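You operate a simulated robot arm through the tools that you are given. There is no shell and no other tool. Be economical: measure what you need, move in short steps, check, and stop when the job is done.

You run a simulated two-armed robot. Do the job below in one go: nothing can be reset, and whatever is moved stays where it is left.

## Task
Feed the tape ticket's colour from its channel and zero the metre counter.
Fine: open the grip; dial on that channel and its slider forward before the grip shuts again; leave the other rolls and controls as they are.

It is judged by the outcome, as a careful person would: the job done as asked, and still so three seconds after it is handed in. It fails if anything else is knocked over, pushed out of place, dropped, spilled or broken.

## Robot
Two 7-joint arms with fingered hands on one trunk, hanging from a carriage that runs on a rail from [-78.3, -0.3] to [119.7, 0.5] (x, y) and turns from -357 to 331 degrees about z. Base frame: it is fixed where the carriage stands at the start and does not move with it; the origin is on the floor, on the carriage's upright axis, x ahead of it, y to its left, z up; the surface under the hand at the start is at about z = 80. Readings come in cm, degrees, newtons and seconds.
The left shoulder is at the start at [4, 17.7, 115.3], the right one opposite. With the tool pointing down near the work surface each hand reaches from about 40 to 86 cm from the robot's upright axis, wherever it stands, measured 20 degrees to its own side. Places, roughly: air knob [60, -50, 70]; black disc [60, 30, 60]; black roll [275, -225, 125]; brake lever [80, 50, 40]; brown roll [175, -225, 125]; clamp lever [80, -20, 50]; first slider [40, -10, 80]; grey roll [225, -225, 125]; grip lever [60, 10, 90]; left button [80, -120, 70]; right button [80, -100, 70]; second slider [50, -10, 80]; third slider [60, -10, 80]; valve lever [70, -60, 70]; white roll [250, -200, 50]; winder knob [80, 0, 60]. Payload 4 kg a hand.
Tool frame (each hand has its own): the origin (TCP) lies between the finger pads and is the grasp point; the fingertips stand 3 cm ahead of it; z points along the fingers, y is the line along which they close. Largest opening 10.4 cm; the body of the gripper starts 3.5 cm behind the TCP. The gripper is a hand of 4 fingers: y runs from the thumb to the fingers, the wrist lies at [-1.5, -10.4, -17.8] in the tool frame, and closing takes about 1.5 s.
Orientation is that of the tool frame in the base frame, as a unit quaternion [x, y, z, w]. With the fingers straight down and the wrist toward the robot, the tool's x, y and z point along [0, 1, 0], [1, 0, 0] and [0, 0, -1] of the base frame.

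## Interface
- The arms move only by the tool servo_tool. It takes "left_targets", "right_targets" or both (then of equal length, played together; a hand with none holds still); each is a list of rows, each a list of 7 numbers: the shift along the tool's x, y, z in cm, then the turn, a rotation vector about the tool's x, y, z in degrees, then the closure, from 0 (fully open) to 1 (shut). In form: [[x, y, z, wx, wy, wz, claw], ...]. A call has 1 to 12 rows; each row is the pose to reach, as a shift and turn from the pose commanded when the call began, along the tool's axes at that moment. A row lasts 0.2 s, in which the tool goes at most 5 cm and 8.6 degrees; a call with a longer step from one row to the next is refused whole, and so is a gripper value outside its range. A pose out of reach is approached as far as the arm can. The call stops where the force on the tool passes 40 N (or 10 N more than at its start, if that is more) or the arm is blocked; 0.2 s more then pass. The fingers move at their own pace (about 15.3 cm/s each) and stop on an object; they squeeze with about 28 N. The grip force told is the motor's: it shows also when the fingers shut on nothing. Time passes only in rows, and 0.2 s behind the last, so rows that repeat a pose let the fingers close. The reply holds the time, the measured pose of the TCP, the force on the tool along the base axes, the opening and the grip force, in the units named above and with some noise, with the torque about the TCP (base axes, N m) and any sound that the robot's microphone picked up.
- Cameras (640 x 400 px; columns grow to the right, rows downward): "scene" is now at [23.56, -1.74, 144.81]; the picture's right is [-0.14, -0.99, 0.00], its down [-0.75, 0.10, -0.66] and it looks along [0.65, -0.09, -0.75] (base axes); focal length 249 px, centre (320, 200). "left" rides on the left gripper at [-6.1, -9.2, -13] in its tool frame; the picture's right is [-0.81, -0.28, 0.52], its down [0.53, -0.71, 0.46] and it looks along [0.24, 0.64, 0.72] (tool axes); focal length 275 px, centre (320, 200). "right" rides on the right gripper at [6.1, -9.2, -13] in its tool frame; the picture's right is [-0.81, 0.28, -0.52], its down [-0.53, -0.71, 0.46] and it looks along [-0.24, 0.64, 0.72] (tool axes); focal length 275 px, centre (320, 200). There is no depth. A picture from a camera that has moved, and an enlarged one, comes with that camera's place and axes in the base frame and with its lens. The place of the scene camera against the robot may be out by one fixed shift of up to 1.2 cm in any direction.
- get_image(camera): a new picture of that camera. The clock stands still meanwhile.
- slide_trunk(by): slides the trunk up (or, below 0, down) by that many cm; the arms and the scene camera ride with it, the base frame stays. It gives what a move gives, with no picture.
- drive_base(legs): drives the robot by 1 to 6 legs, each [ahead, left, turn to the left] in cm, cm and degrees, along the robot's own axes; the way and the turn of a leg run together, so that a leg with both is an arc; at most 150 cm and 180 degrees a leg. The arms and the cameras ride along, it lands a little off, and it stops where it bumps. It keeps to its track: a leg is cut to what the track allows. It gives what a move gives.
- set_grasp(shape, hand): the hand has 4 fingers and takes this shape, open, in about a second: jaw (thumb against the fingers, like two jaws); tri (thumb and two fingers); tip (a fingertip pinch); poke (one finger out to press); point (the index stretched); flat (the hand flat); cup (the hand cupped); fist (a fist). The gripper value then closes the fingers along that shape, each until it touches; the sizes above hold for jaw. It gives what a move gives, with no picture.
- turn_head(pan, tilt): turns the head with the scene camera to pan (to the left, within 86 degrees either way) and tilt (down, from -29 to 69), counted from straight ahead of the robot. It gives what a move gives.
- close_up(camera, box): a new picture of the part [left, top, right, bottom] of that camera's present view, enlarged. The clock stands still meanwhile.
- close_job(): hands the job in; it is judged then, once.

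Go step by step. Nothing tells you exact positions but the pictures and the camera data: compare them with the known pose of the tool, close in by small moves and look again before you grip or let go. The budget is 120 turns and 88 pictures, counting those below and the enlarged ones. Unless the task says otherwise, let go and move clear before handing in, and close with one line.

The tools are called after "Call:" by a JSON object that holds its "op" and its "data". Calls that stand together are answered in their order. servo_tool: Moves the arms, as the interface text tells. Its arguments: {"type":"object","properties":{"left_targets":{"type":"array","items":{"type":"array","items":{"type":"number"}}},"right_targets":{"type":"array","items":{"type":"array","items":{"type":"number"}}}},"required":[]} The other tools are called the same way: slide_trunk (by) slides the trunk up or down; set_grasp (shape, hand) gives the hand a shape; drive_base (legs) drives the base; turn_head (pan, tilt) turns the head that bears the scene camera; get_image (camera) takes a picture; close_up (camera, box) takes an enlarged picture of a part of a camera's view; close_job () hands the job in.

At the start:

```text
time_s: 0.0
left_eef_pos: [57.25, 14.91, 112.85]
left_tcp_rot: [0.707, 0.707, 0.0, 0.0]
left_wrist_force: [-0.4, -0.6, 0.6]
left_wrist_torque: [-0.01, 0.02, -0.02]
left_width: 10.37
left_grip_force: 0.0
left_shape: jaw
right_eef_pos: [54.97, -32.07, 113.96]
right_tcp_rot: [0.707, 0.707, 0.0, 0.0]
right_wrist_force: [0.3, -0.1, -0.1]
right_wrist_torque: [-0.01, 0.0, 0.03]
right_width: 10.36
right_grip_force: 0.0
right_shape: jaw
trunk travel left (down, up): [-27.5, 48.8]
robot x, y, heading: [0.06, -0.1, -0.1]
head pan, tilt: [-7.9, 48.9]
```

scene: 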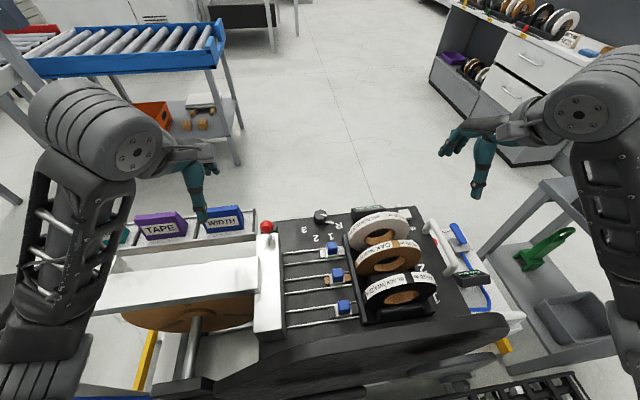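
right: 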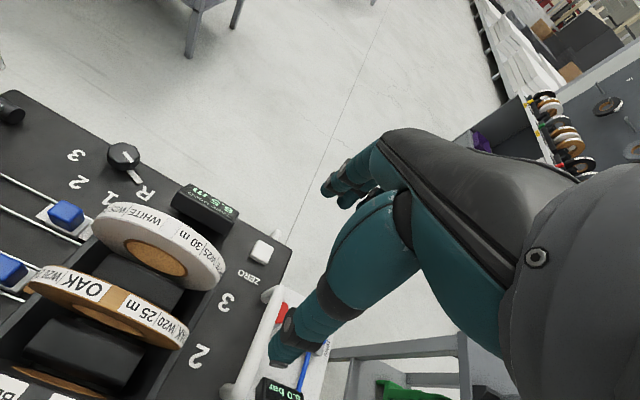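
left: 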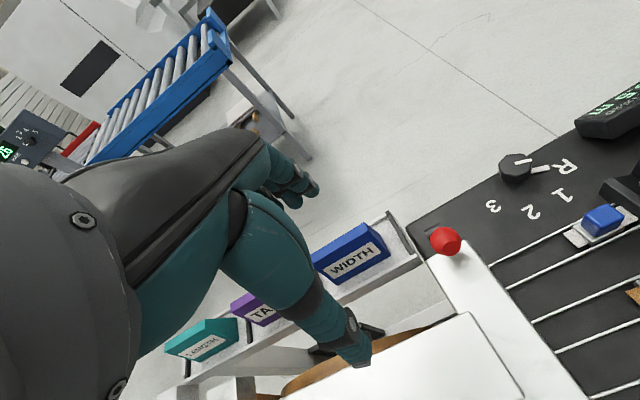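

I see the machine with three rolls, three sliders, a dial (R,1,2,3), a ZERO button, and tickets in a rack. I look closer at the tickets and the rolls.

Call:
{"op": "close_up", "data": {"camera": "scene", "box": [80, 190, 280, 315]}}

Call:
{"op": "close_up", "data": {"camera": "scene", "box": [260, 190, 500, 340]}}

Call:
{"op": "close_up", "data": {"camera": "left", "box": [150, 200, 470, 400]}}

```text
3.20 times, centred on (180, 252) of scene
camera zoom: at [23.56, -1.74, 144.81], right [-0.14, -0.99, 0.0], down [-0.75, 0.1, -0.66], along [0.65, -0.09, -0.75], focal length 796 px, centre (768, 32)
```

zoom: 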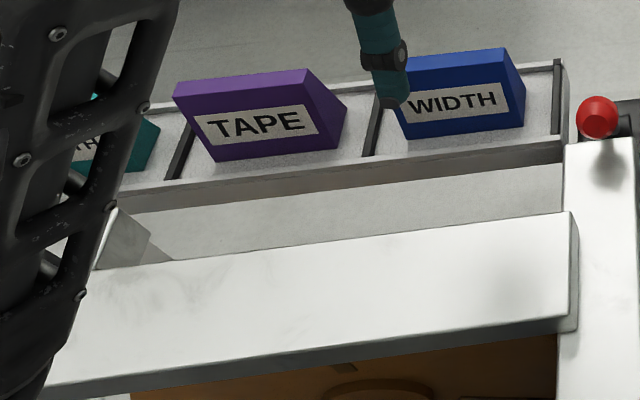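

```text
2.67 times, centred on (380, 265) of scene
camera zoom: at [23.56, -1.74, 144.81], right [-0.14, -0.99, 0.0], down [-0.75, 0.1, -0.66], along [0.65, -0.09, -0.75], focal length 663 px, centre (160, 27)
```

zoom: 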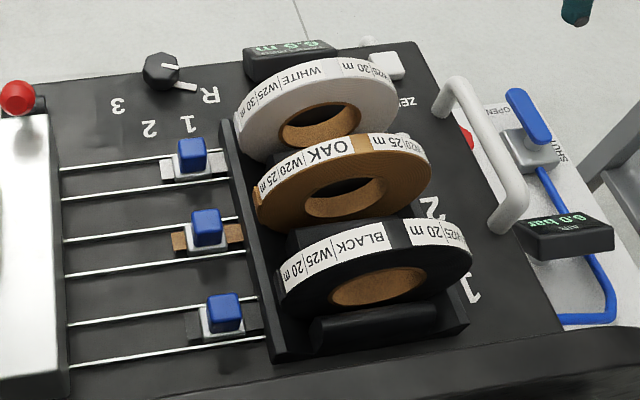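

```text
2.00 times, centred on (310, 300) of left
camera zoom: at [48.0, 8.66, 125.82], right [-0.28, -0.81, -0.52], down [-0.71, 0.53, -0.46], along [0.64, 0.24, -0.72], focal length 551 px, centre (340, 0)
```

zoom: 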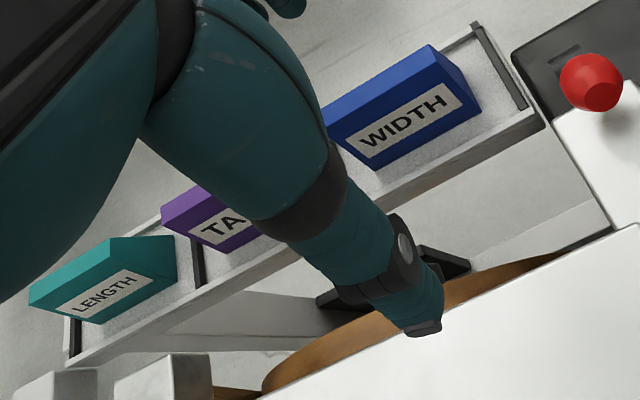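

The ticket blocks show TAPE towards me, so the colour is probably written on the back. I yaw the left hand to look at the back of the TAPE block (around [66,36,91]) with its camera.

Call:
{"op": "servo_tool", "data": {"left_targets": [[0.3, 1.7, 0, 0, 0, -8.5, 0], [0.6, 3.4, 0, 0, 0, -17, 0], [0.9, 5.1, 0, 0, 0, -25.5, 0], [1.2, 6.8, 0, 0, 0, -34, 0], [1.5, 8.5, 0, 0, 0, -42.5, 0], [1.8, 10.2, 0, 0, 0, -51, 0], [2.1, 11.9, 0, 0, 0, -59.5, 0], [2.4, 13.6, 0, 0, 0, -68, 0], [2.7, 15.3, 0, 0, 0, -76.5, 0], [3, 17, 0, 0, 0, -85, 0], [3, 18.7, 0, 0, 0, -93.5, 0], [3, 18.7, 0, 0, 0, -102, 0]]}}

Call:
{"op": "get_image", "data": {"camera": "left"}}

```text
time_s: 2.6
left_eef_pos: [68.16, 17.73, 109.35]
left_tcp_rot: [-0.075, 0.997, -0.001, 0.001]
left_wrist_force: [0.0, -0.5, -0.2]
left_wrist_torque: [0.01, -0.01, 0.05]
left_width: 10.41
left_grip_force: 0.1
left_shape: jaw
left hand out of reach, approached as far as the arm can: row 9, 10, 11, 12
right_eef_pos: [54.87, -32.28, 113.99]
right_tcp_rot: [0.707, 0.707, -0.001, 0.001]
right_wrist_force: [-0.2, 0.6, 0.5]
right_wrist_torque: [0.03, -0.01, -0.01]
right_width: 10.38
right_grip_force: 0.0
right_shape: jaw
trunk travel left (down, up): [-27.5, 48.8]
robot x, y, heading: [0.11, -0.13, -0.1]
head pan, tilt: [-7.9, 48.9]
```

```text
81 pictures are left
camera left: at [75.62, 9.54, 122.33], right [0.84, -0.15, -0.52], down [-0.42, -0.79, -0.45], along [-0.34, 0.6, -0.73], focal length 275 px, centre (320, 200)
```

left: 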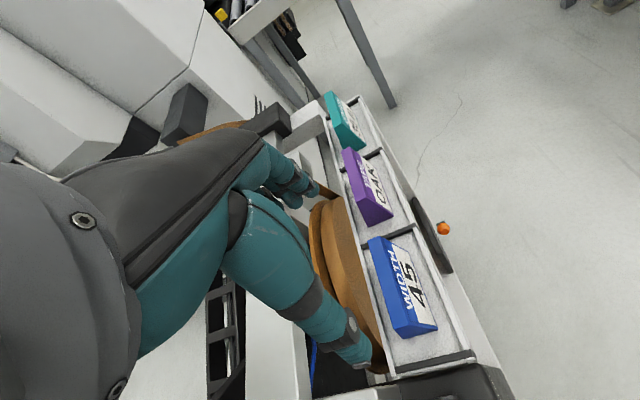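

Call:
{"op": "close_up", "data": {"camera": "left", "box": [310, 80, 470, 180]}}

Call:
{"op": "close_up", "data": {"camera": "left", "box": [330, 130, 426, 230]}}

```text
4.00 times, centred on (390, 130) of left
camera zoom: at [75.62, 9.54, 122.33], right [0.84, -0.15, -0.52], down [-0.42, -0.79, -0.45], along [-0.34, 0.6, -0.73], focal length 1101 px, centre (40, 480)
```

zoom: 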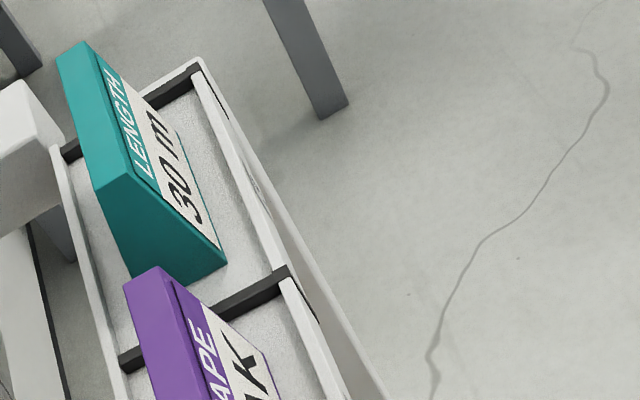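

```text
4.00 times, centred on (378, 180) of left
camera zoom: at [75.62, 9.54, 122.33], right [0.84, -0.15, -0.52], down [-0.42, -0.79, -0.45], along [-0.34, 0.6, -0.73], focal length 1101 px, centre (88, 280)
```

zoom: 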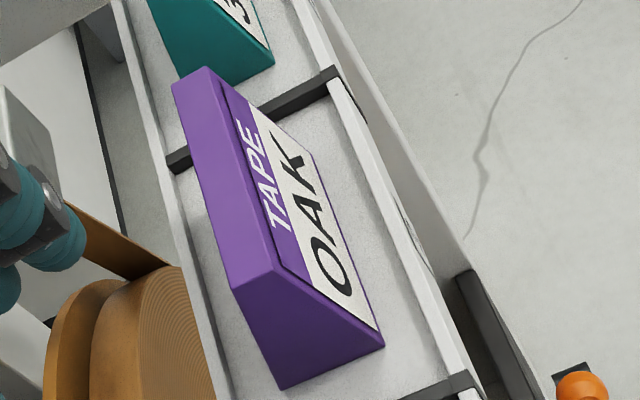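

The ticket reads OAK, which is channel 2 (the middle roll). I bring the left hand back and look at the controls: grip lever, dial, slider 2, zero button.

Call:
{"op": "servo_tool", "data": {"left_targets": [[0, -1, -1, 0, 0, 8.5, 0], [0, -1, -2, 0, 0, 17, 0], [0, -1, -3, 0, 0, 25.5, 0], [3, -1, -4, 0, 0, 34, 0], [6, 0, -5, 0, 0, 42.5, 0], [9, 1, -5, 0, 0, 51, 0], [12, 2, -5, 0, 0, 59.5, 0], [14, 3, -5, 0, 0, 68, 0], [16, 5, -5, 0, 0, 76.5, 0], [18, 7, -5, 0, 0, 85, 0], [18, 9, -5, 0, 0, 93.5, 0], [18, 11, -5, 0, 0, 98.6, 0]]}}

Call:
{"op": "close_up", "data": {"camera": "scene", "box": [240, 190, 400, 290]}}

Call:
{"op": "close_up", "data": {"camera": "right", "box": [0, 80, 320, 280]}}

Call:
{"op": "get_image", "data": {"camera": "left"}}

```text
time_s: 5.2
left_eef_pos: [75.5, 25.29, 126.65]
left_tcp_rot: [0.704, 0.71, -0.001, 0.001]
left_wrist_force: [-1.0, -0.3, -0.3]
left_wrist_torque: [-0.01, 0.02, 0.03]
left_width: 10.37
left_grip_force: 0.1
left_shape: jaw
left hand out of reach, approached as far as the arm can: row 1, 2, 3, 4, 5, 6, 7, 8, 9, 10, 11, 12
right_eef_pos: [54.77, -32.05, 113.87]
right_tcp_rot: [0.707, 0.707, 0.0, 0.0]
right_wrist_force: [-0.9, -0.4, -0.1]
right_wrist_torque: [-0.03, -0.02, 0.01]
right_width: 10.39
right_grip_force: 0.0
right_shape: jaw
trunk travel left (down, up): [-27.5, 48.8]
robot x, y, heading: [-0.18, -0.4, -0.3]
head pan, tilt: [-7.9, 48.9]
```

```text
4.00 times, centred on (320, 240) of scene
camera zoom: at [23.52, -1.71, 144.8], right [-0.14, -0.99, 0.0], down [-0.75, 0.1, -0.66], along [0.65, -0.09, -0.75], focal length 995 px, centre (320, 40)
```

zoom: 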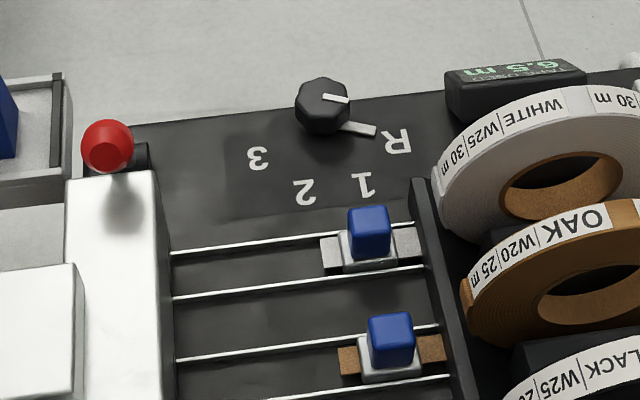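

```text
2.00 times, centred on (160, 180) of right
camera zoom: at [45.69, -25.95, 127.02], right [0.28, -0.81, 0.52], down [-0.71, -0.53, -0.46], along [0.64, -0.24, -0.72], focal length 551 px, centre (640, 240)
```

zoom: 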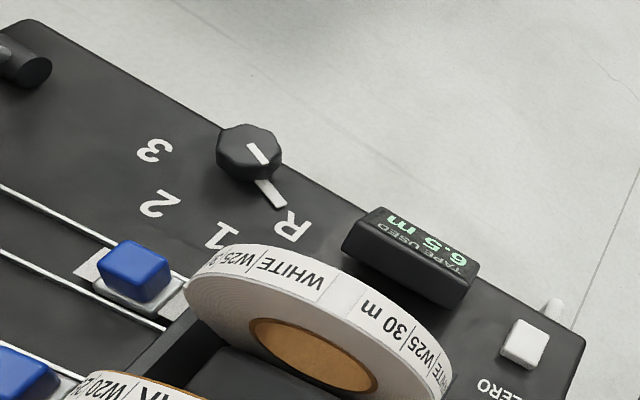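

```text
76 pictures are left
camera left: at [66.42, 19.09, 139.59], right [-0.27, -0.81, -0.52], down [-0.72, 0.53, -0.45], along [0.64, 0.25, -0.72], focal length 275 px, centre (320, 200)
```

left: 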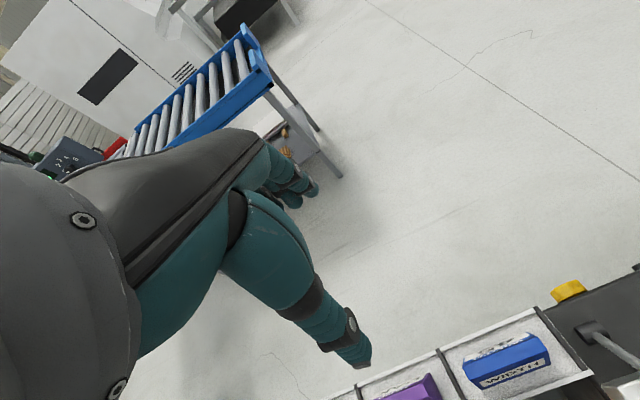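

I move the left hand back to get a good view of the grip lever.

Call:
{"op": "servo_tool", "data": {"left_targets": [[-1, -4, 0, 0, 0, 0, 0], [-3, -8, 0, 0, 0, 0, 0], [-5, -12, 0, 0, 0, 0, 0], [-7, -16, 0, 0, 0, 0, 0], [-9, -20, 0, 0, 0, 0, 0], [-10, -24, 0, 0, 0, 0, 0], [-10, -26, 0, 0, 0, 0, 0]]}}

Call:
{"op": "get_image", "data": {"camera": "left"}}

Call:
{"op": "get_image", "data": {"camera": "scene"}}

```text
time_s: 6.8
left_eef_pos: [69.12, 14.08, 136.51]
left_tcp_rot: [0.707, 0.707, 0.0, 0.0]
left_wrist_force: [-0.8, -0.2, 0.4]
left_wrist_torque: [-0.01, 0.0, -0.01]
left_width: 10.41
left_grip_force: 0.1
left_shape: jaw
left hand out of reach, approached as far as the arm can: row 1, 2, 3, 4, 5, 6, 7
right_eef_pos: [55.01, -32.1, 113.94]
right_tcp_rot: [0.708, 0.706, 0.0, 0.0]
right_wrist_force: [0.7, 0.5, 0.9]
right_wrist_torque: [0.0, 0.0, 0.03]
right_width: 10.39
right_grip_force: 0.1
right_shape: jaw
trunk travel left (down, up): [-27.5, 48.8]
robot x, y, heading: [-0.1, 0.1, -0.1]
head pan, tilt: [-7.9, 48.9]
```

```text
75 pictures are left
camera left: at [59.87, 7.86, 149.46], right [-0.28, -0.81, -0.52], down [-0.71, 0.53, -0.46], along [0.65, 0.24, -0.72], focal length 275 px, centre (320, 200)
```

left: 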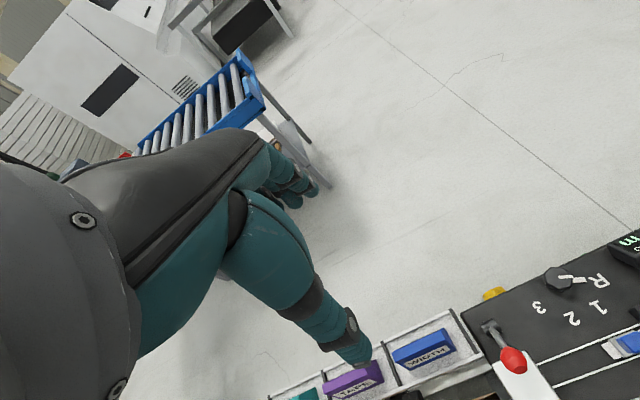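

```text
74 pictures are left
camera scene: at [23.57, -1.7, 144.81], right [-0.14, -0.99, 0.0], down [-0.75, 0.1, -0.66], along [0.65, -0.09, -0.75], focal length 249 px, centre (320, 200)
```

scene: 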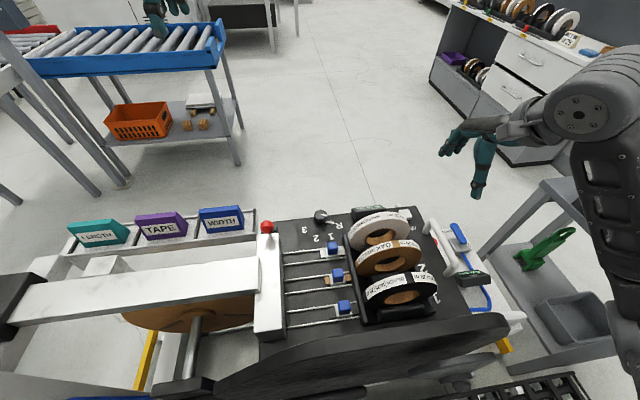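

The left arm drifted up near its limits; I bring it down and nearer to regain a normal pose.

Call:
{"op": "servo_tool", "data": {"left_targets": [[0, -2, 4, 0, 0, 0, 0], [0, -4, 8, 0, 0, 0, 0], [0, -6, 12, 0, 0, 0, 0]]}}

```text
time_s: 7.6
left_eef_pos: [72.63, 12.46, 130.49]
left_tcp_rot: [0.708, 0.706, -0.001, 0.0]
left_wrist_force: [0.2, -0.1, 0.4]
left_wrist_torque: [0.03, 0.01, -0.01]
left_width: 10.38
left_grip_force: 0.1
left_shape: jaw
left hand out of reach, approached as far as the arm can: row 1, 2, 3
right_eef_pos: [54.96, -32.18, 113.95]
right_tcp_rot: [0.707, 0.707, 0.0, 0.0]
right_wrist_force: [0.6, -0.3, 0.2]
right_wrist_torque: [-0.01, -0.01, -0.02]
right_width: 10.39
right_grip_force: 0.0
right_shape: jaw
trunk travel left (down, up): [-27.5, 48.8]
robot x, y, heading: [0.04, -0.15, 0.0]
head pan, tilt: [-7.9, 48.9]
```

The commanded pose is actually too close in; I command it back out to about [57,15,113].

Call:
{"op": "servo_tool", "data": {"left_targets": [[0, 5, -1, 0, 0, 0, 0], [0, 10, -2, 0, 0, 0, 0], [0, 14, -3, 0, 0, 0, 0], [0, 18, -4, 0, 0, 0, 0], [0, 22, -5, 0, 0, 0, 0], [0, 26, -6, 0, 0, 0, 0], [0, 29, -6, 0, 0, 0, 0], [0, 32, -6, 0, 0, 0, 0], [0, 32, -6, 0, 0, 0, 0], [0, 32, -6, 0, 0, 0, 0]]}}

```text
refused: row 1 steps farther than a row can; nothing moved
```

Call:
{"op": "servo_tool", "data": {"left_targets": [[0, 4, -1, 0, 0, 0, 0], [0, 8, -2, 0, 0, 0, 0], [0, 12, -3, 0, 0, 0, 0], [0, 16, -4, 0, 0, 0, 0], [0, 20, -5, 0, 0, 0, 0], [0, 24, -6, 0, 0, 0, 0], [0, 28, -6, 0, 0, 0, 0], [0, 32, -6, 0, 0, 0, 0], [0, 32, -6, 0, 0, 0, 0], [0, 32, -6, 0, 0, 0, 0]]}}

```text
time_s: 9.8
left_eef_pos: [74.85, 15.94, 127.76]
left_tcp_rot: [0.708, 0.706, 0.002, 0.001]
left_wrist_force: [0.6, 0.7, 0.1]
left_wrist_torque: [-0.01, 0.03, 0.01]
left_width: 10.4
left_grip_force: 0.1
left_shape: jaw
left hand out of reach, approached as far as the arm can: row 1, 2, 3, 4, 5, 6, 7, 8, 9, 10
right_eef_pos: [55.0, -32.03, 114.07]
right_tcp_rot: [0.707, 0.707, 0.0, 0.0]
right_wrist_force: [0.0, 0.4, -0.1]
right_wrist_torque: [-0.03, -0.02, 0.02]
right_width: 10.39
right_grip_force: 0.0
right_shape: jaw
trunk travel left (down, up): [-27.5, 48.8]
robot x, y, heading: [-0.16, -0.27, 0.1]
head pan, tilt: [-7.9, 48.9]
```

The left arm seems stuck in a strange posture; I look at it with the head camera.

Call:
{"op": "turn_head", "data": {"pan": 35, "tilt": 20}}

Call:
{"op": "get_image", "data": {"camera": "scene"}}

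```text
time_s: 10.9
left_eef_pos: [74.82, 15.9, 127.73]
left_tcp_rot: [0.707, 0.707, 0.001, 0.001]
left_wrist_force: [0.4, 0.6, -0.6]
left_wrist_torque: [-0.01, 0.0, 0.02]
left_width: 10.39
left_grip_force: 0.0
left_shape: jaw
right_eef_pos: [54.91, -31.98, 113.97]
right_tcp_rot: [0.707, 0.707, 0.0, 0.0]
right_wrist_force: [0.4, 0.7, 0.3]
right_wrist_torque: [0.01, 0.02, 0.0]
right_width: 10.38
right_grip_force: 0.0
right_shape: jaw
trunk travel left (down, up): [-27.5, 48.8]
robot x, y, heading: [0.06, -0.12, -0.2]
head pan, tilt: [35.0, 20.0]
```

```text
73 pictures are left
camera scene: at [23.46, 4.67, 149.21], right [0.57, -0.82, 0.0], down [-0.28, -0.2, -0.94], along [0.77, 0.54, -0.34], focal length 249 px, centre (320, 200)
```

scene: 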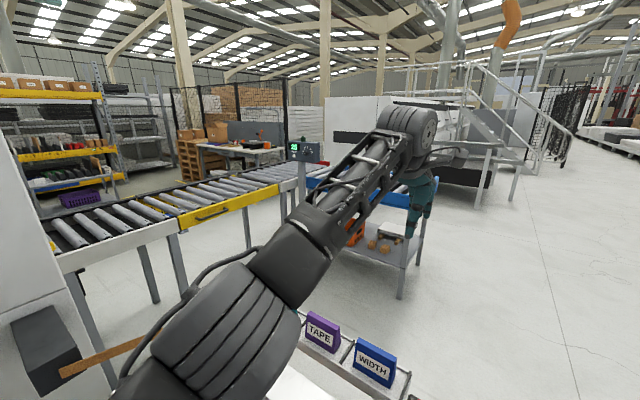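

The arm is stretched straight. I try un-yawing the hand a bit the other way with the command near, to let the elbow bend.

Call:
{"op": "servo_tool", "data": {"left_targets": [[0, 0, 0, 0, 0, 8.5, 0], [0, 0, 0, 0, 0, 17, 0], [0, 0, 0, 0, 0, 25, 0], [0, 0, 0, 0, 0, 33, 0], [0, 0, 0, 0, 0, 33, 0]]}}

```text
time_s: 12.1
left_eef_pos: [73.53, 16.06, 125.8]
left_tcp_rot: [0.88, 0.476, 0.001, 0.0]
left_wrist_force: [1.1, -0.8, 0.3]
left_wrist_torque: [-0.02, -0.01, 0.0]
left_width: 10.38
left_grip_force: 0.1
left_shape: jaw
left hand out of reach, approached as far as the arm can: row 2, 3, 4, 5
right_eef_pos: [54.89, -32.2, 114.11]
right_tcp_rot: [0.707, 0.707, -0.001, 0.0]
right_wrist_force: [-0.1, 0.1, 0.4]
right_wrist_torque: [-0.01, -0.02, 0.0]
right_width: 10.39
right_grip_force: 0.1
right_shape: jaw
trunk travel left (down, up): [-27.5, 48.8]
robot x, y, heading: [0.03, -0.31, -0.1]
head pan, tilt: [35.0, 20.0]
```

I test how the commanded pose relates with small moves: lift and turn back.

Call:
{"op": "servo_tool", "data": {"left_targets": [[0, 0, -2, 0, 0, -8, 0]]}}

Call:
{"op": "servo_tool", "data": {"left_targets": [[0, 3, 0, 0, 0, -8, 0]]}}

Call:
{"op": "servo_tool", "data": {"left_targets": [[0, 0, 3, 0, 0, 0, 0]]}}

```text
time_s: 12.5
left_eef_pos: [73.33, 15.9, 127.88]
left_tcp_rot: [0.844, 0.537, 0.0, 0.001]
left_wrist_force: [0.2, -0.3, 0.7]
left_wrist_torque: [0.02, -0.03, 0.01]
left_width: 10.4
left_grip_force: 0.1
left_shape: jaw
right_eef_pos: [55.07, -32.12, 113.96]
right_tcp_rot: [0.707, 0.707, 0.0, 0.0]
right_wrist_force: [-0.7, 0.3, 0.7]
right_wrist_torque: [-0.01, 0.01, 0.0]
right_width: 10.38
right_grip_force: 0.0
right_shape: jaw
trunk travel left (down, up): [-27.5, 48.8]
robot x, y, heading: [0.09, 0.07, 0.0]
head pan, tilt: [35.0, 20.0]
```

```text
time_s: 12.9
left_eef_pos: [74.47, 15.01, 126.84]
left_tcp_rot: [0.804, 0.595, 0.001, 0.0]
left_wrist_force: [0.1, -0.4, 0.5]
left_wrist_torque: [0.0, 0.02, -0.03]
left_width: 10.4
left_grip_force: 0.0
left_shape: jaw
left hand out of reach, approached as far as the arm can: row 1
right_eef_pos: [54.97, -32.19, 114.01]
right_tcp_rot: [0.707, 0.707, 0.0, 0.0]
right_wrist_force: [0.1, -0.2, -0.6]
right_wrist_torque: [-0.02, -0.03, -0.01]
right_width: 10.37
right_grip_force: 0.1
right_shape: jaw
trunk travel left (down, up): [-27.5, 48.8]
robot x, y, heading: [0.09, 0.26, 0.3]
head pan, tilt: [35.0, 20.0]
```

```text
time_s: 13.3
left_eef_pos: [75.42, 14.91, 124.14]
left_tcp_rot: [0.805, 0.594, 0.0, 0.0]
left_wrist_force: [0.1, 0.2, 0.8]
left_wrist_torque: [0.01, 0.02, 0.0]
left_width: 10.4
left_grip_force: 0.1
left_shape: jaw
left hand out of reach, approached as far as the arm can: row 1
right_eef_pos: [54.78, -32.25, 113.92]
right_tcp_rot: [0.707, 0.707, 0.0, 0.0]
right_wrist_force: [-1.0, 0.5, -0.2]
right_wrist_torque: [-0.01, 0.03, 0.01]
right_width: 10.39
right_grip_force: 0.1
right_shape: jaw
trunk travel left (down, up): [-27.5, 48.8]
robot x, y, heading: [-0.12, -0.31, 0.2]
head pan, tilt: [35.0, 20.0]
```

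Call:
{"op": "servo_tool", "data": {"left_targets": [[0, -3, 1.5, 0, 0, 0, 0], [0, -6, 3, 0, 0, 0, 0], [0, -9, 4.5, 0, 0, 0, 0], [0, -12, 6, 0, 0, 0, 0], [0, -15, 7.5, 0, 0, 0, 0]]}}

```text
time_s: 14.5
left_eef_pos: [76.24, 19.27, 122.84]
left_tcp_rot: [0.804, 0.595, 0.001, 0.0]
left_wrist_force: [0.2, 0.3, 0.3]
left_wrist_torque: [-0.03, 0.01, 0.02]
left_width: 10.41
left_grip_force: 0.1
left_shape: jaw
left hand out of reach, approached as far as the arm can: row 1, 2, 3, 4, 5
right_eef_pos: [54.81, -31.97, 113.97]
right_tcp_rot: [0.707, 0.707, 0.0, 0.0]
right_wrist_force: [-0.3, 0.4, -1.7]
right_wrist_torque: [-0.04, -0.02, 0.0]
right_width: 10.39
right_grip_force: 0.0
right_shape: jaw
trunk travel left (down, up): [-27.5, 48.8]
robot x, y, heading: [-0.02, -0.2, -0.2]
head pan, tilt: [35.0, 20.0]
```

Still on the outer sphere. I lower the hand along it (nothing is below at x≈80 above z 105), then pull in.

Call:
{"op": "servo_tool", "data": {"left_targets": [[0, 0, 3, 0, 0, -6, 0], [0, 0, 6, 0, 0, -12, 0], [0, 0, 9, 0, 0, -17, 0], [0, 0, 12, 0, 0, -17, 0], [0, 0, 15, 0, 0, -17, 0]]}}

Call:
{"op": "servo_tool", "data": {"left_targets": [[0, -4, 0, 0, 0, 0, 0], [0, -8, 0, 0, 0, 0, 0], [0, -12, 0, 0, 0, 0, 0]]}}

```text
time_s: 15.7
left_eef_pos: [81.2, 18.7, 108.44]
left_tcp_rot: [0.708, 0.706, 0.0, 0.0]
left_wrist_force: [0.7, 0.0, 0.2]
left_wrist_torque: [0.01, -0.01, 0.01]
left_width: 10.39
left_grip_force: 0.0
left_shape: jaw
left hand out of reach, approached as far as the arm can: row 1, 2, 3, 4, 5
right_eef_pos: [55.03, -32.17, 113.96]
right_tcp_rot: [0.707, 0.707, 0.0, -0.001]
right_wrist_force: [-0.3, -0.2, -0.4]
right_wrist_torque: [-0.01, 0.0, -0.02]
right_width: 10.36
right_grip_force: 0.1
right_shape: jaw
trunk travel left (down, up): [-27.5, 48.8]
robot x, y, heading: [-0.14, 0.17, -0.1]
head pan, tilt: [35.0, 20.0]
```

```text
time_s: 16.5
left_eef_pos: [80.93, 17.99, 110.14]
left_tcp_rot: [0.707, 0.707, 0.001, 0.001]
left_wrist_force: [-0.3, -0.3, 0.2]
left_wrist_torque: [0.04, 0.0, 0.0]
left_width: 10.41
left_grip_force: 0.1
left_shape: jaw
left hand out of reach, approached as far as the arm can: row 1, 2, 3
right_eef_pos: [54.91, -32.13, 113.98]
right_tcp_rot: [0.707, 0.708, 0.001, 0.0]
right_wrist_force: [-0.7, 0.0, 0.2]
right_wrist_torque: [0.0, -0.01, -0.02]
right_width: 10.37
right_grip_force: 0.1
right_shape: jaw
trunk travel left (down, up): [-27.5, 48.8]
robot x, y, heading: [0.17, -0.21, 0.1]
head pan, tilt: [35.0, 20.0]
```

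I try a large yaw to the right combined with a pull inward, to roll the elbow back.

Call:
{"op": "servo_tool", "data": {"left_targets": [[0, -1, -1, 0, 0, 8, 0], [0, -2, -1, 0, 0, 16, 0], [0, -4, -1, 0, 0, 24, 0], [0, -6, -1, 0, 0, 32, 0], [0, -8, -1, 0, 0, 40, 0], [0, -10, -1, 0, 0, 48, 0], [0, -12, -1, 0, 0, 56, 0], [0, -14, -1, 0, 0, 64, 0], [0, -16, -1, 0, 0, 72, 0], [0, -18, -1, 0, 0, 80, 0]]}}

```text
time_s: 18.7
left_eef_pos: [70.15, 18.6, 113.28]
left_tcp_rot: [0.996, 0.094, 0.0, 0.0]
left_wrist_force: [0.0, 0.3, -0.3]
left_wrist_torque: [0.02, -0.02, -0.02]
left_width: 10.41
left_grip_force: 0.1
left_shape: jaw
left hand out of reach, approached as far as the arm can: row 1, 2, 3, 4, 5, 6, 7, 8, 9, 10
right_eef_pos: [54.98, -32.03, 114.09]
right_tcp_rot: [0.707, 0.707, 0.0, 0.0]
right_wrist_force: [-0.4, 0.2, 0.3]
right_wrist_torque: [-0.01, -0.02, 0.0]
right_width: 10.36
right_grip_force: 0.0
right_shape: jaw
trunk travel left (down, up): [-27.5, 48.8]
robot x, y, heading: [0.25, 0.13, 0.2]
head pan, tilt: [35.0, 20.0]
```

Call:
{"op": "servo_tool", "data": {"left_targets": [[-3, 0, 0, 0, 0, -2, 0], [-6, 0, 0, 0, 0, -4, 0], [-9, 0, 0, 0, 0, -6, 0], [-12, 0, 0, 0, 0, -8, 0], [-15, 0, 0, 0, 0, -10, 0]]}}

Call:
{"op": "get_image", "data": {"camera": "scene"}}

```text
time_s: 19.9
left_eef_pos: [70.27, 14.72, 118.81]
left_tcp_rot: [0.986, 0.165, 0.002, 0.004]
left_wrist_force: [0.3, 0.3, -0.8]
left_wrist_torque: [-0.05, -0.01, 0.0]
left_width: 10.4
left_grip_force: 0.1
left_shape: jaw
left hand out of reach, approached as far as the arm can: row 1, 2, 3, 4, 5
right_eef_pos: [54.83, -32.25, 114.02]
right_tcp_rot: [0.707, 0.707, 0.0, 0.0]
right_wrist_force: [-0.3, -0.1, 0.6]
right_wrist_torque: [0.03, 0.0, -0.03]
right_width: 10.38
right_grip_force: 0.0
right_shape: jaw
trunk travel left (down, up): [-27.5, 48.8]
robot x, y, heading: [0.25, -0.27, -0.1]
head pan, tilt: [35.0, 20.0]
```

```text
72 pictures are left
camera scene: at [23.47, 4.64, 149.23], right [0.57, -0.82, 0.0], down [-0.28, -0.2, -0.94], along [0.77, 0.54, -0.34], focal length 249 px, centre (320, 200)
```

scene: 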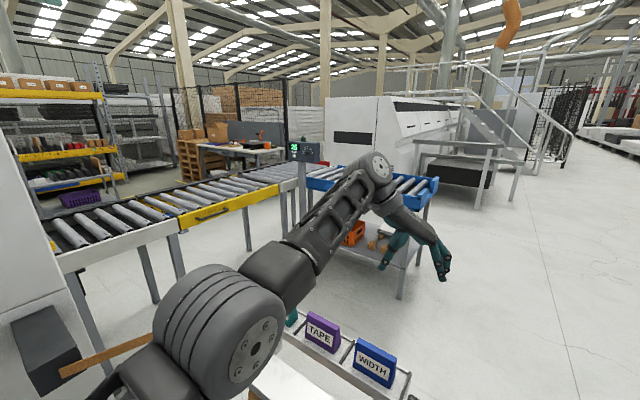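

I try pitching the fingers forward, to see whether a wrist limit is what blocks.

Call:
{"op": "servo_tool", "data": {"left_targets": [[0, 0, 0, 0, 0, -8.5, 0], [0, 0, 0, 0, 0, -17, 0], [0, 0, 0, 0, 0, -25.5, 0], [0, 0, 0, 0, 0, -34, 0], [0, 0, 0, 0, 0, -42.5, 0], [0, 0, 0, 0, 0, -51, 0], [0, 0, 0, 0, 0, -59.5, 0], [0, 0, 0, 0, 0, -68, 0]]}}

Call:
{"op": "servo_tool", "data": {"left_targets": [[0, -1, 0, -8, 0, 0, 0], [0, -2, 0, -16, 0, 0, 0], [0, -3, 0, -24, 0, 0, 0], [0, -4, 0, -32, 0, 0, 0], [0, -5, 0, -40, 0, 0, 0], [0, -6, 0, -48, 0, 0, 0], [0, -7, 0, -56, 0, 0, 0]]}}

```text
time_s: 21.7
left_eef_pos: [76.96, 13.88, 121.43]
left_tcp_rot: [0.728, 0.686, 0.0, 0.0]
left_wrist_force: [0.4, -0.4, -0.9]
left_wrist_torque: [-0.02, 0.0, 0.0]
left_width: 10.41
left_grip_force: 0.0
left_shape: jaw
left hand out of reach, approached as far as the arm can: row 1, 2, 3, 4, 5, 6, 7, 8
right_eef_pos: [54.8, -32.12, 114.01]
right_tcp_rot: [0.707, 0.707, -0.001, 0.0]
right_wrist_force: [0.8, 0.1, -0.2]
right_wrist_torque: [-0.01, 0.02, 0.01]
right_width: 10.4
right_grip_force: 0.0
right_shape: jaw
trunk travel left (down, up): [-27.5, 48.8]
robot x, y, heading: [-0.02, 0.12, -0.0]
head pan, tilt: [35.0, 20.0]
```

```text
time_s: 23.3
left_eef_pos: [90.02, 9.71, 125.34]
left_tcp_rot: [0.636, 0.611, 0.327, 0.339]
left_wrist_force: [0.0, 0.3, 0.4]
left_wrist_torque: [0.02, 0.0, 0.01]
left_width: 10.38
left_grip_force: 0.1
left_shape: jaw
left hand out of reach, approached as far as the arm can: row 1, 2, 3, 4, 5, 6, 7
right_eef_pos: [54.95, -32.14, 114.06]
right_tcp_rot: [0.708, 0.707, 0.0, 0.0]
right_wrist_force: [0.1, 0.8, -0.5]
right_wrist_torque: [0.01, 0.0, 0.04]
right_width: 10.4
right_grip_force: 0.0
right_shape: jaw
trunk travel left (down, up): [-27.5, 48.8]
robot x, y, heading: [0.09, 0.03, 0.0]
head pan, tilt: [35.0, 20.0]
```

The elbow seems to have passed through straight to the wrong side. I stretch it fully out and come back in to flip it.

Call:
{"op": "servo_tool", "data": {"left_targets": [[0, 3, 2, 8, 0, 0, 0], [0, 6, 4, 16, 0, 0, 0], [0, 8, 6, 24, 0, 0, 0], [0, 10, 8, 32, 0, 0, 0], [0, 12, 10, 40, 0, 0, 0], [0, 12, 12, 48, 0, 0, 0], [0, 12, 14, 56, 0, 0, 0], [0, 12, 18, 56, 0, 0, 0], [0, 12, 18, 56, 0, 0, 0]]}}

Call:
{"op": "servo_tool", "data": {"left_targets": [[4, 0, 0, 0, 0, 0, 0], [8, -1, 0, 0, 0, 0, 0], [12, -2, 0, 0, 0, 0, 0], [12, -6, 0, 0, 0, 0, 0], [12, -10, 0, 0, 0, 0, 0], [12, -14, 0, 0, 0, 0, 0], [12, -18, 0, 0, 0, 0, 0]]}}

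```text
time_s: 25.3
left_eef_pos: [78.61, 14.6, 117.84]
left_tcp_rot: [0.72, 0.694, 0.0, 0.001]
left_wrist_force: [-0.1, -0.6, 0.0]
left_wrist_torque: [0.01, -0.03, -0.04]
left_width: 10.38
left_grip_force: 0.0
left_shape: jaw
left hand out of reach, approached as far as the arm can: row 1, 2, 3, 4, 5, 6, 7, 8, 9
right_eef_pos: [54.9, -32.12, 114.0]
right_tcp_rot: [0.708, 0.707, -0.001, 0.0]
right_wrist_force: [1.0, 0.0, -1.0]
right_wrist_torque: [-0.01, -0.03, 0.02]
right_width: 10.4
right_grip_force: 0.0
right_shape: jaw
trunk travel left (down, up): [-27.5, 48.8]
robot x, y, heading: [0.04, 0.41, -0.1]
head pan, tilt: [35.0, 20.0]
```

```text
time_s: 26.9
left_eef_pos: [62.04, 27.22, 117.2]
left_tcp_rot: [0.72, 0.694, 0.001, 0.0]
left_wrist_force: [-0.5, -0.8, -0.3]
left_wrist_torque: [-0.01, -0.01, -0.02]
left_width: 10.37
left_grip_force: 0.0
left_shape: jaw
right_eef_pos: [54.91, -32.03, 113.91]
right_tcp_rot: [0.707, 0.707, 0.0, 0.0]
right_wrist_force: [0.2, 0.7, 0.2]
right_wrist_torque: [-0.04, 0.01, 0.01]
right_width: 10.39
right_grip_force: 0.2
right_shape: jaw
trunk travel left (down, up): [-27.5, 48.8]
robot x, y, heading: [-0.27, 0.08, -0.2]
head pan, tilt: [35.0, 20.0]
```

The elbow is free again. Now I look at the machine with the head turned straight down at it.

Call:
{"op": "turn_head", "data": {"pan": 0, "tilt": 55}}

Call:
{"op": "close_up", "data": {"camera": "scene", "box": [200, 120, 440, 270]}}

Call:
{"op": "get_image", "data": {"camera": "left"}}

```text
time_s: 27.9
left_eef_pos: [62.03, 27.13, 117.18]
left_tcp_rot: [0.719, 0.695, 0.0, 0.001]
left_wrist_force: [0.3, 0.1, -0.1]
left_wrist_torque: [0.03, 0.02, -0.02]
left_width: 10.4
left_grip_force: 0.1
left_shape: jaw
right_eef_pos: [54.93, -32.06, 114.02]
right_tcp_rot: [0.707, 0.707, 0.0, 0.0]
right_wrist_force: [0.3, 0.6, -0.3]
right_wrist_torque: [-0.02, 0.0, 0.01]
right_width: 10.38
right_grip_force: 0.0
right_shape: jaw
trunk travel left (down, up): [-27.5, 48.8]
robot x, y, heading: [0.04, -0.06, 0.1]
head pan, tilt: [0.0, 55.0]
```

```text
2.67 times, centred on (320, 195) of scene
camera zoom: at [23.05, -0.66, 144.02], right [0.0, -1.0, 0.0], down [-0.82, 0.0, -0.57], along [0.57, 0.0, -0.82], focal length 663 px, centre (320, 213)
```

zoom: 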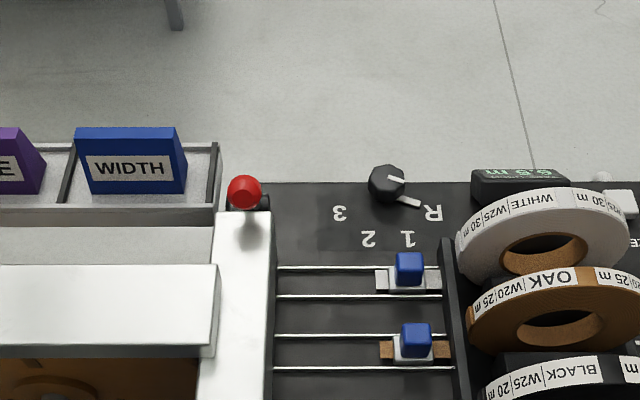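

```text
70 pictures are left
camera left: at [52.74, 21.25, 130.14], right [-0.3, -0.8, -0.52], down [-0.69, 0.56, -0.46], along [0.65, 0.22, -0.72], focal length 275 px, centre (320, 200)
```

left: 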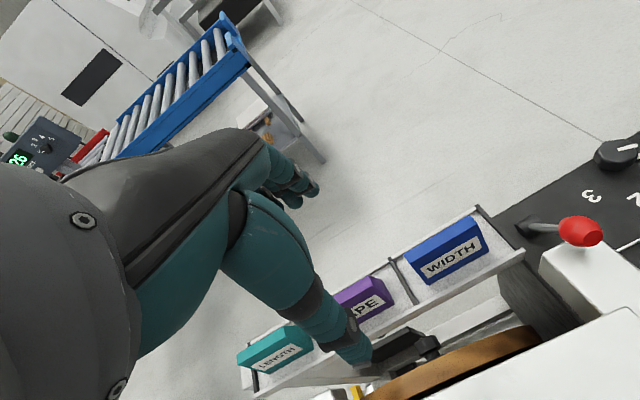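

The grip lever's ball is at about [61.5, 6.6, 92], with its rod pivoting on the deck behind. I move the left hand for a closer look at it.

Call:
{"op": "servo_tool", "data": {"left_targets": [[-4, -2, 0, 0, 0, 0, 0], [-8, -4, 0, 0, 0, 0, 0], [-12, -6, 0, 0, 0, 0, 0], [-14, -8, 0, 0, 0, 0, 0]]}}

Call:
{"op": "get_image", "data": {"camera": "left"}}

```text
time_s: 28.9
left_eef_pos: [53.79, 13.51, 117.14]
left_tcp_rot: [0.72, 0.694, 0.001, 0.001]
left_wrist_force: [-1.4, -0.6, 0.7]
left_wrist_torque: [-0.03, 0.0, 0.04]
left_width: 10.39
left_grip_force: 0.0
left_shape: jaw
right_eef_pos: [54.91, -32.03, 113.95]
right_tcp_rot: [0.708, 0.706, 0.0, 0.001]
right_wrist_force: [-0.1, 0.2, -0.3]
right_wrist_torque: [-0.03, 0.0, -0.02]
right_width: 10.37
right_grip_force: 0.0
right_shape: jaw
trunk travel left (down, up): [-27.5, 48.8]
robot x, y, heading: [0.35, 0.18, 0.0]
head pan, tilt: [0.0, 55.0]
```

```text
69 pictures are left
camera left: at [44.36, 7.56, 130.13], right [-0.3, -0.8, -0.52], down [-0.69, 0.56, -0.46], along [0.65, 0.22, -0.72], focal length 275 px, centre (320, 200)
```

left: 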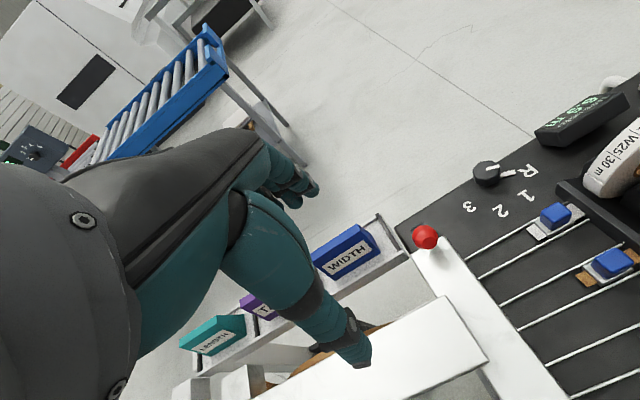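

Call:
{"op": "close_up", "data": {"camera": "left", "box": [380, 190, 540, 290]}}

Call:
{"op": "close_up", "data": {"camera": "right", "box": [0, 60, 160, 160]}}

```text
4.00 times, centred on (460, 240) of left
camera zoom: at [44.36, 7.56, 130.13], right [-0.3, -0.8, -0.52], down [-0.69, 0.56, -0.46], along [0.65, 0.22, -0.72], focal length 1101 px, centre (-240, 40)
```

zoom: 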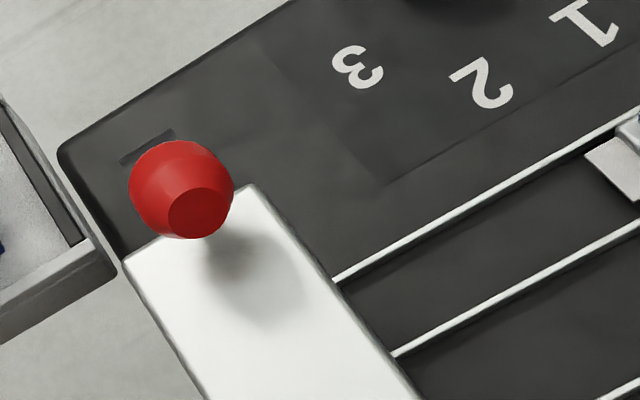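

```text
4.00 times, centred on (80, 110) of right
camera zoom: at [45.72, -25.99, 127.05], right [0.28, -0.81, 0.52], down [-0.71, -0.53, -0.46], along [0.64, -0.24, -0.72], focal length 1101 px, centre (1280, 560)
```

zoom: 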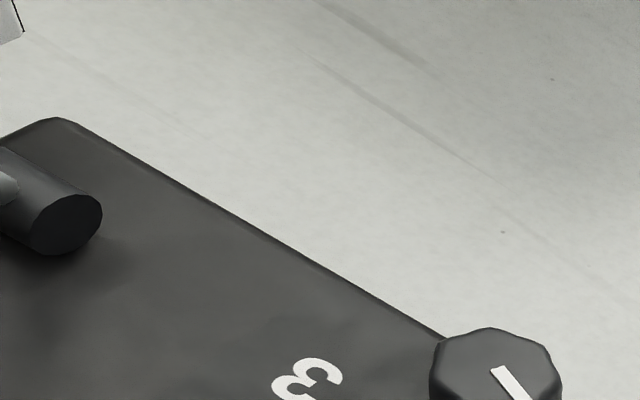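

The lever pivots on a barrel at about [67,6,83]; lifting the ball up and over should open the grip. The bar top is near z 88. I bring the left hand above the ball.

Call:
{"op": "servo_tool", "data": {"left_targets": [[-2, 2, 2, 0, 0, -2, 0], [-4.5, 5, 5, 0, 0, -2, 0], [-6.6, 8, 8, 0, 0, -2, 0], [-6.6, 8, 12, 0, 0, -2, 0], [-6.6, 8, 15, 0, 0, -2, 0]]}}

Call:
{"op": "get_image", "data": {"camera": "left"}}

Call:
{"op": "get_image", "data": {"camera": "scene"}}

```text
time_s: 30.1
left_eef_pos: [61.88, 6.74, 102.07]
left_tcp_rot: [0.707, 0.707, -0.001, 0.001]
left_wrist_force: [0.1, -0.6, 0.1]
left_wrist_torque: [0.01, -0.01, -0.02]
left_width: 10.38
left_grip_force: 0.0
left_shape: jaw
right_eef_pos: [55.01, -32.06, 114.13]
right_tcp_rot: [0.707, 0.708, 0.001, 0.0]
right_wrist_force: [-0.1, 0.2, 0.1]
right_wrist_torque: [0.06, -0.02, 0.0]
right_width: 10.4
right_grip_force: 0.0
right_shape: jaw
trunk travel left (down, up): [-27.5, 48.8]
robot x, y, heading: [0.13, 0.27, -0.3]
head pan, tilt: [0.0, 55.0]
```

```text
66 pictures are left
camera left: at [52.66, 0.46, 115.03], right [-0.28, -0.81, -0.52], down [-0.71, 0.53, -0.46], along [0.65, 0.24, -0.72], focal length 275 px, centre (320, 200)
```

left: 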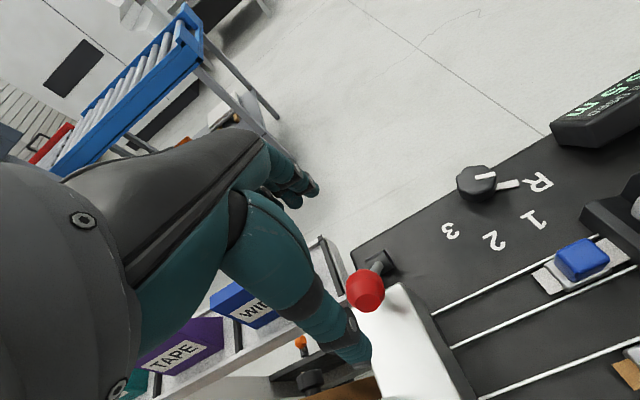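

```text
65 pictures are left
camera scene: at [23.03, -0.7, 144.01], right [0.0, -1.0, 0.0], down [-0.82, 0.0, -0.57], along [0.57, 0.0, -0.82], focal length 249 px, centre (320, 200)
```

scene: 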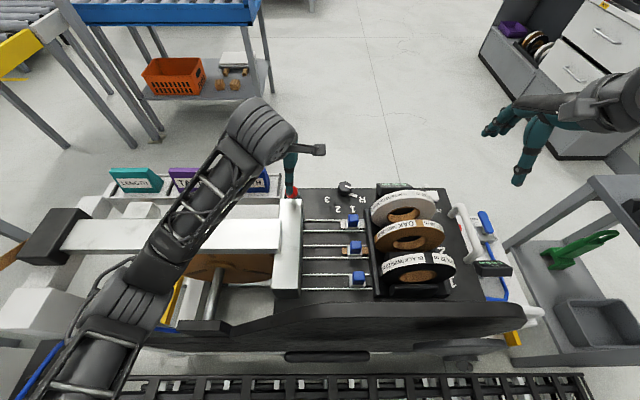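

The ball is at about [61.5, 7.2, 92], between the thumb and fingers. I descend and close around it.

Call:
{"op": "servo_tool", "data": {"left_targets": [[0.4, -0.4, 3, 0, 0, 0, 0], [0.4, -0.4, 6, 0, 0, 0, 0], [0.4, -0.4, 8, 0, 0, 0, 0], [0.4, -0.4, 9, 0, 0, 0, 0], [0.4, -0.4, 9, 0, 0, 0, 0]]}}

Call:
{"op": "get_image", "data": {"camera": "left"}}

```text
time_s: 31.3
left_eef_pos: [61.44, 7.01, 93.05]
left_tcp_rot: [0.707, 0.707, 0.0, 0.0]
left_wrist_force: [0.2, 0.5, -0.1]
left_wrist_torque: [-0.01, -0.02, -0.02]
left_width: 10.38
left_grip_force: 0.0
left_shape: jaw
right_eef_pos: [55.01, -32.07, 114.01]
right_tcp_rot: [0.707, 0.707, 0.0, 0.0]
right_wrist_force: [0.0, 0.2, -0.2]
right_wrist_torque: [-0.01, -0.02, 0.02]
right_width: 10.4
right_grip_force: 0.0
right_shape: jaw
trunk travel left (down, up): [-27.5, 48.8]
robot x, y, heading: [-0.11, 0.24, -0.0]
head pan, tilt: [0.0, 55.0]
```

```text
64 pictures are left
camera left: at [52.24, 0.73, 106.08], right [-0.28, -0.81, -0.52], down [-0.71, 0.53, -0.46], along [0.65, 0.24, -0.72], focal length 275 px, centre (320, 200)
```

left: 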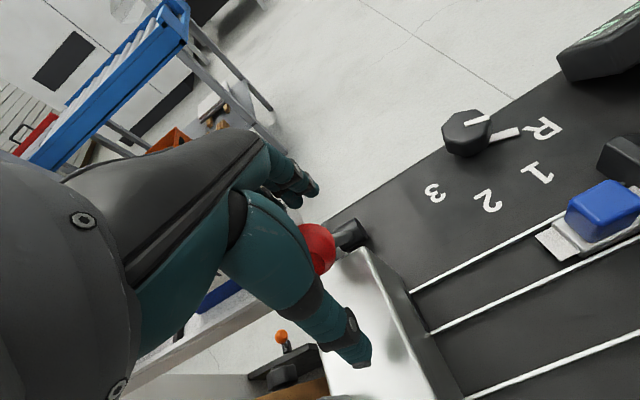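

Ball is centred in the grasp. I close on it, then lift it gently along its arc about the pivot.

Call:
{"op": "servo_tool", "data": {"left_targets": [[0, 0, 0, 0, 0, 0, 0.5], [0, 0, 0, 0, 0, 0, 1], [0, 0, 0, 0, 0, 0, 1], [0, 0, 0, 0, 0, 0, 1], [0, 0, 0, 0, 0, 0, 1], [0, 0, 0, 0, 0, 0, 1]]}}

Call:
{"op": "servo_tool", "data": {"left_targets": [[0, 0.8, -0.4, 0, 0, 0, 1], [0, 1.6, -0.8, 0, 0, 0, 1], [0, 2.4, -1.1, 0, 0, 0, 1]]}}

```text
time_s: 32.7
left_eef_pos: [61.37, 6.93, 93.27]
left_tcp_rot: [0.708, 0.706, 0.002, 0.001]
left_wrist_force: [0.4, -1.5, 3.3]
left_wrist_torque: [0.12, -0.38, 0.04]
left_width: 2.25
left_grip_force: 27.4
left_shape: jaw
right_eef_pos: [55.04, -32.1, 113.95]
right_tcp_rot: [0.707, 0.707, 0.0, 0.0]
right_wrist_force: [0.2, 0.3, 0.6]
right_wrist_torque: [-0.01, 0.01, -0.04]
right_width: 10.38
right_grip_force: 0.1
right_shape: jaw
trunk travel left (down, up): [-27.5, 48.8]
robot x, y, heading: [-0.18, 0.16, -0.3]
head pan, tilt: [0.0, 55.0]
```

```text
time_s: 33.5
left_eef_pos: [63.69, 6.91, 94.06]
left_tcp_rot: [0.707, 0.707, 0.0, -0.001]
left_wrist_force: [1.7, -1.1, -10.5]
left_wrist_torque: [0.12, 0.11, 0.07]
left_width: 2.22
left_grip_force: 27.3
left_shape: jaw
right_eef_pos: [54.91, -32.06, 114.01]
right_tcp_rot: [0.707, 0.707, 0.001, 0.0]
right_wrist_force: [0.4, 0.1, -0.1]
right_wrist_torque: [0.02, -0.03, -0.03]
right_width: 10.39
right_grip_force: 0.1
right_shape: jaw
trunk travel left (down, up): [-27.5, 48.8]
robot x, y, heading: [-0.09, 0.01, 0.2]
head pan, tilt: [0.0, 55.0]
```

The lever moves. I continue along the arc.

Call:
{"op": "servo_tool", "data": {"left_targets": [[0, 1, -0.3, 0, 0, 0, 1], [0, 2, -0.5, 0, 0, 0, 1], [0, 3, -0.6, 0, 0, 0, 1], [0, 4, -0.6, 0, 0, 0, 1]]}}

Call:
{"op": "get_image", "data": {"camera": "left"}}

Call:
{"op": "close_up", "data": {"camera": "scene", "box": [200, 120, 440, 270]}}

```text
time_s: 34.5
left_eef_pos: [67.45, 6.83, 94.43]
left_tcp_rot: [0.708, 0.706, -0.002, -0.002]
left_wrist_force: [-3.0, -1.4, -24.5]
left_wrist_torque: [0.08, 0.49, -0.03]
left_width: 2.05
left_grip_force: 28.1
left_shape: jaw
right_eef_pos: [54.62, -32.17, 113.74]
right_tcp_rot: [0.708, 0.707, -0.001, -0.001]
right_wrist_force: [0.3, -0.5, 0.1]
right_wrist_torque: [0.03, -0.01, -0.02]
right_width: 10.4
right_grip_force: 0.0
right_shape: jaw
trunk travel left (down, up): [-27.5, 48.8]
robot x, y, heading: [0.19, 0.11, -0.1]
head pan, tilt: [0.0, 55.0]
```

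```text
63 pictures are left
camera left: at [58.28, 0.59, 107.45], right [-0.28, -0.81, -0.52], down [-0.71, 0.53, -0.45], along [0.64, 0.24, -0.73], focal length 275 px, centre (320, 200)
```

left: 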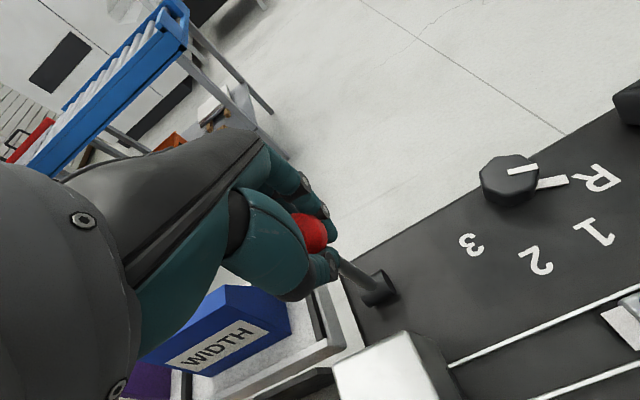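

```text
2.67 times, centred on (320, 195) of scene
camera zoom: at [22.84, -0.71, 143.94], right [0.0, -1.0, 0.0], down [-0.82, 0.0, -0.57], along [0.57, 0.0, -0.82], focal length 663 px, centre (320, 213)
```

zoom: 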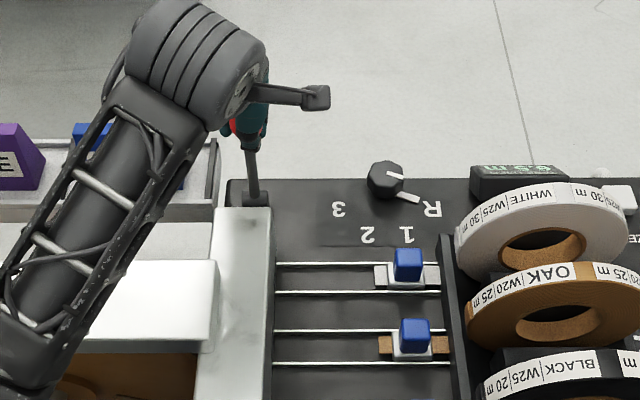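

Call:
{"op": "servo_tool", "data": {"left_targets": [[0, 0.5, 0.3, 0, 0, 0, 1], [0, 1.3, 0.5, 0, 0, 0, 1], [0, 2.1, 0.8, 0, 0, 0, 1], [0, 2.9, 1.2, 0, 0, 0, 1]]}}

```text
time_s: 35.5
left_eef_pos: [70.39, 6.62, 93.57]
left_tcp_rot: [0.708, 0.706, -0.001, 0.001]
left_wrist_force: [-4.9, -4.7, -13.4]
left_wrist_torque: [-0.03, 0.33, 0.0]
left_width: 1.94
left_grip_force: 27.4
left_shape: jaw
right_eef_pos: [54.69, -32.18, 113.85]
right_tcp_rot: [0.707, 0.707, -0.001, 0.0]
right_wrist_force: [-0.5, -0.3, 0.6]
right_wrist_torque: [-0.01, -0.01, -0.02]
right_width: 10.38
right_grip_force: 0.0
right_shape: jaw
trunk travel left (down, up): [-27.5, 48.8]
robot x, y, heading: [0.22, 0.33, 0.0]
head pan, tilt: [0.0, 55.0]
```

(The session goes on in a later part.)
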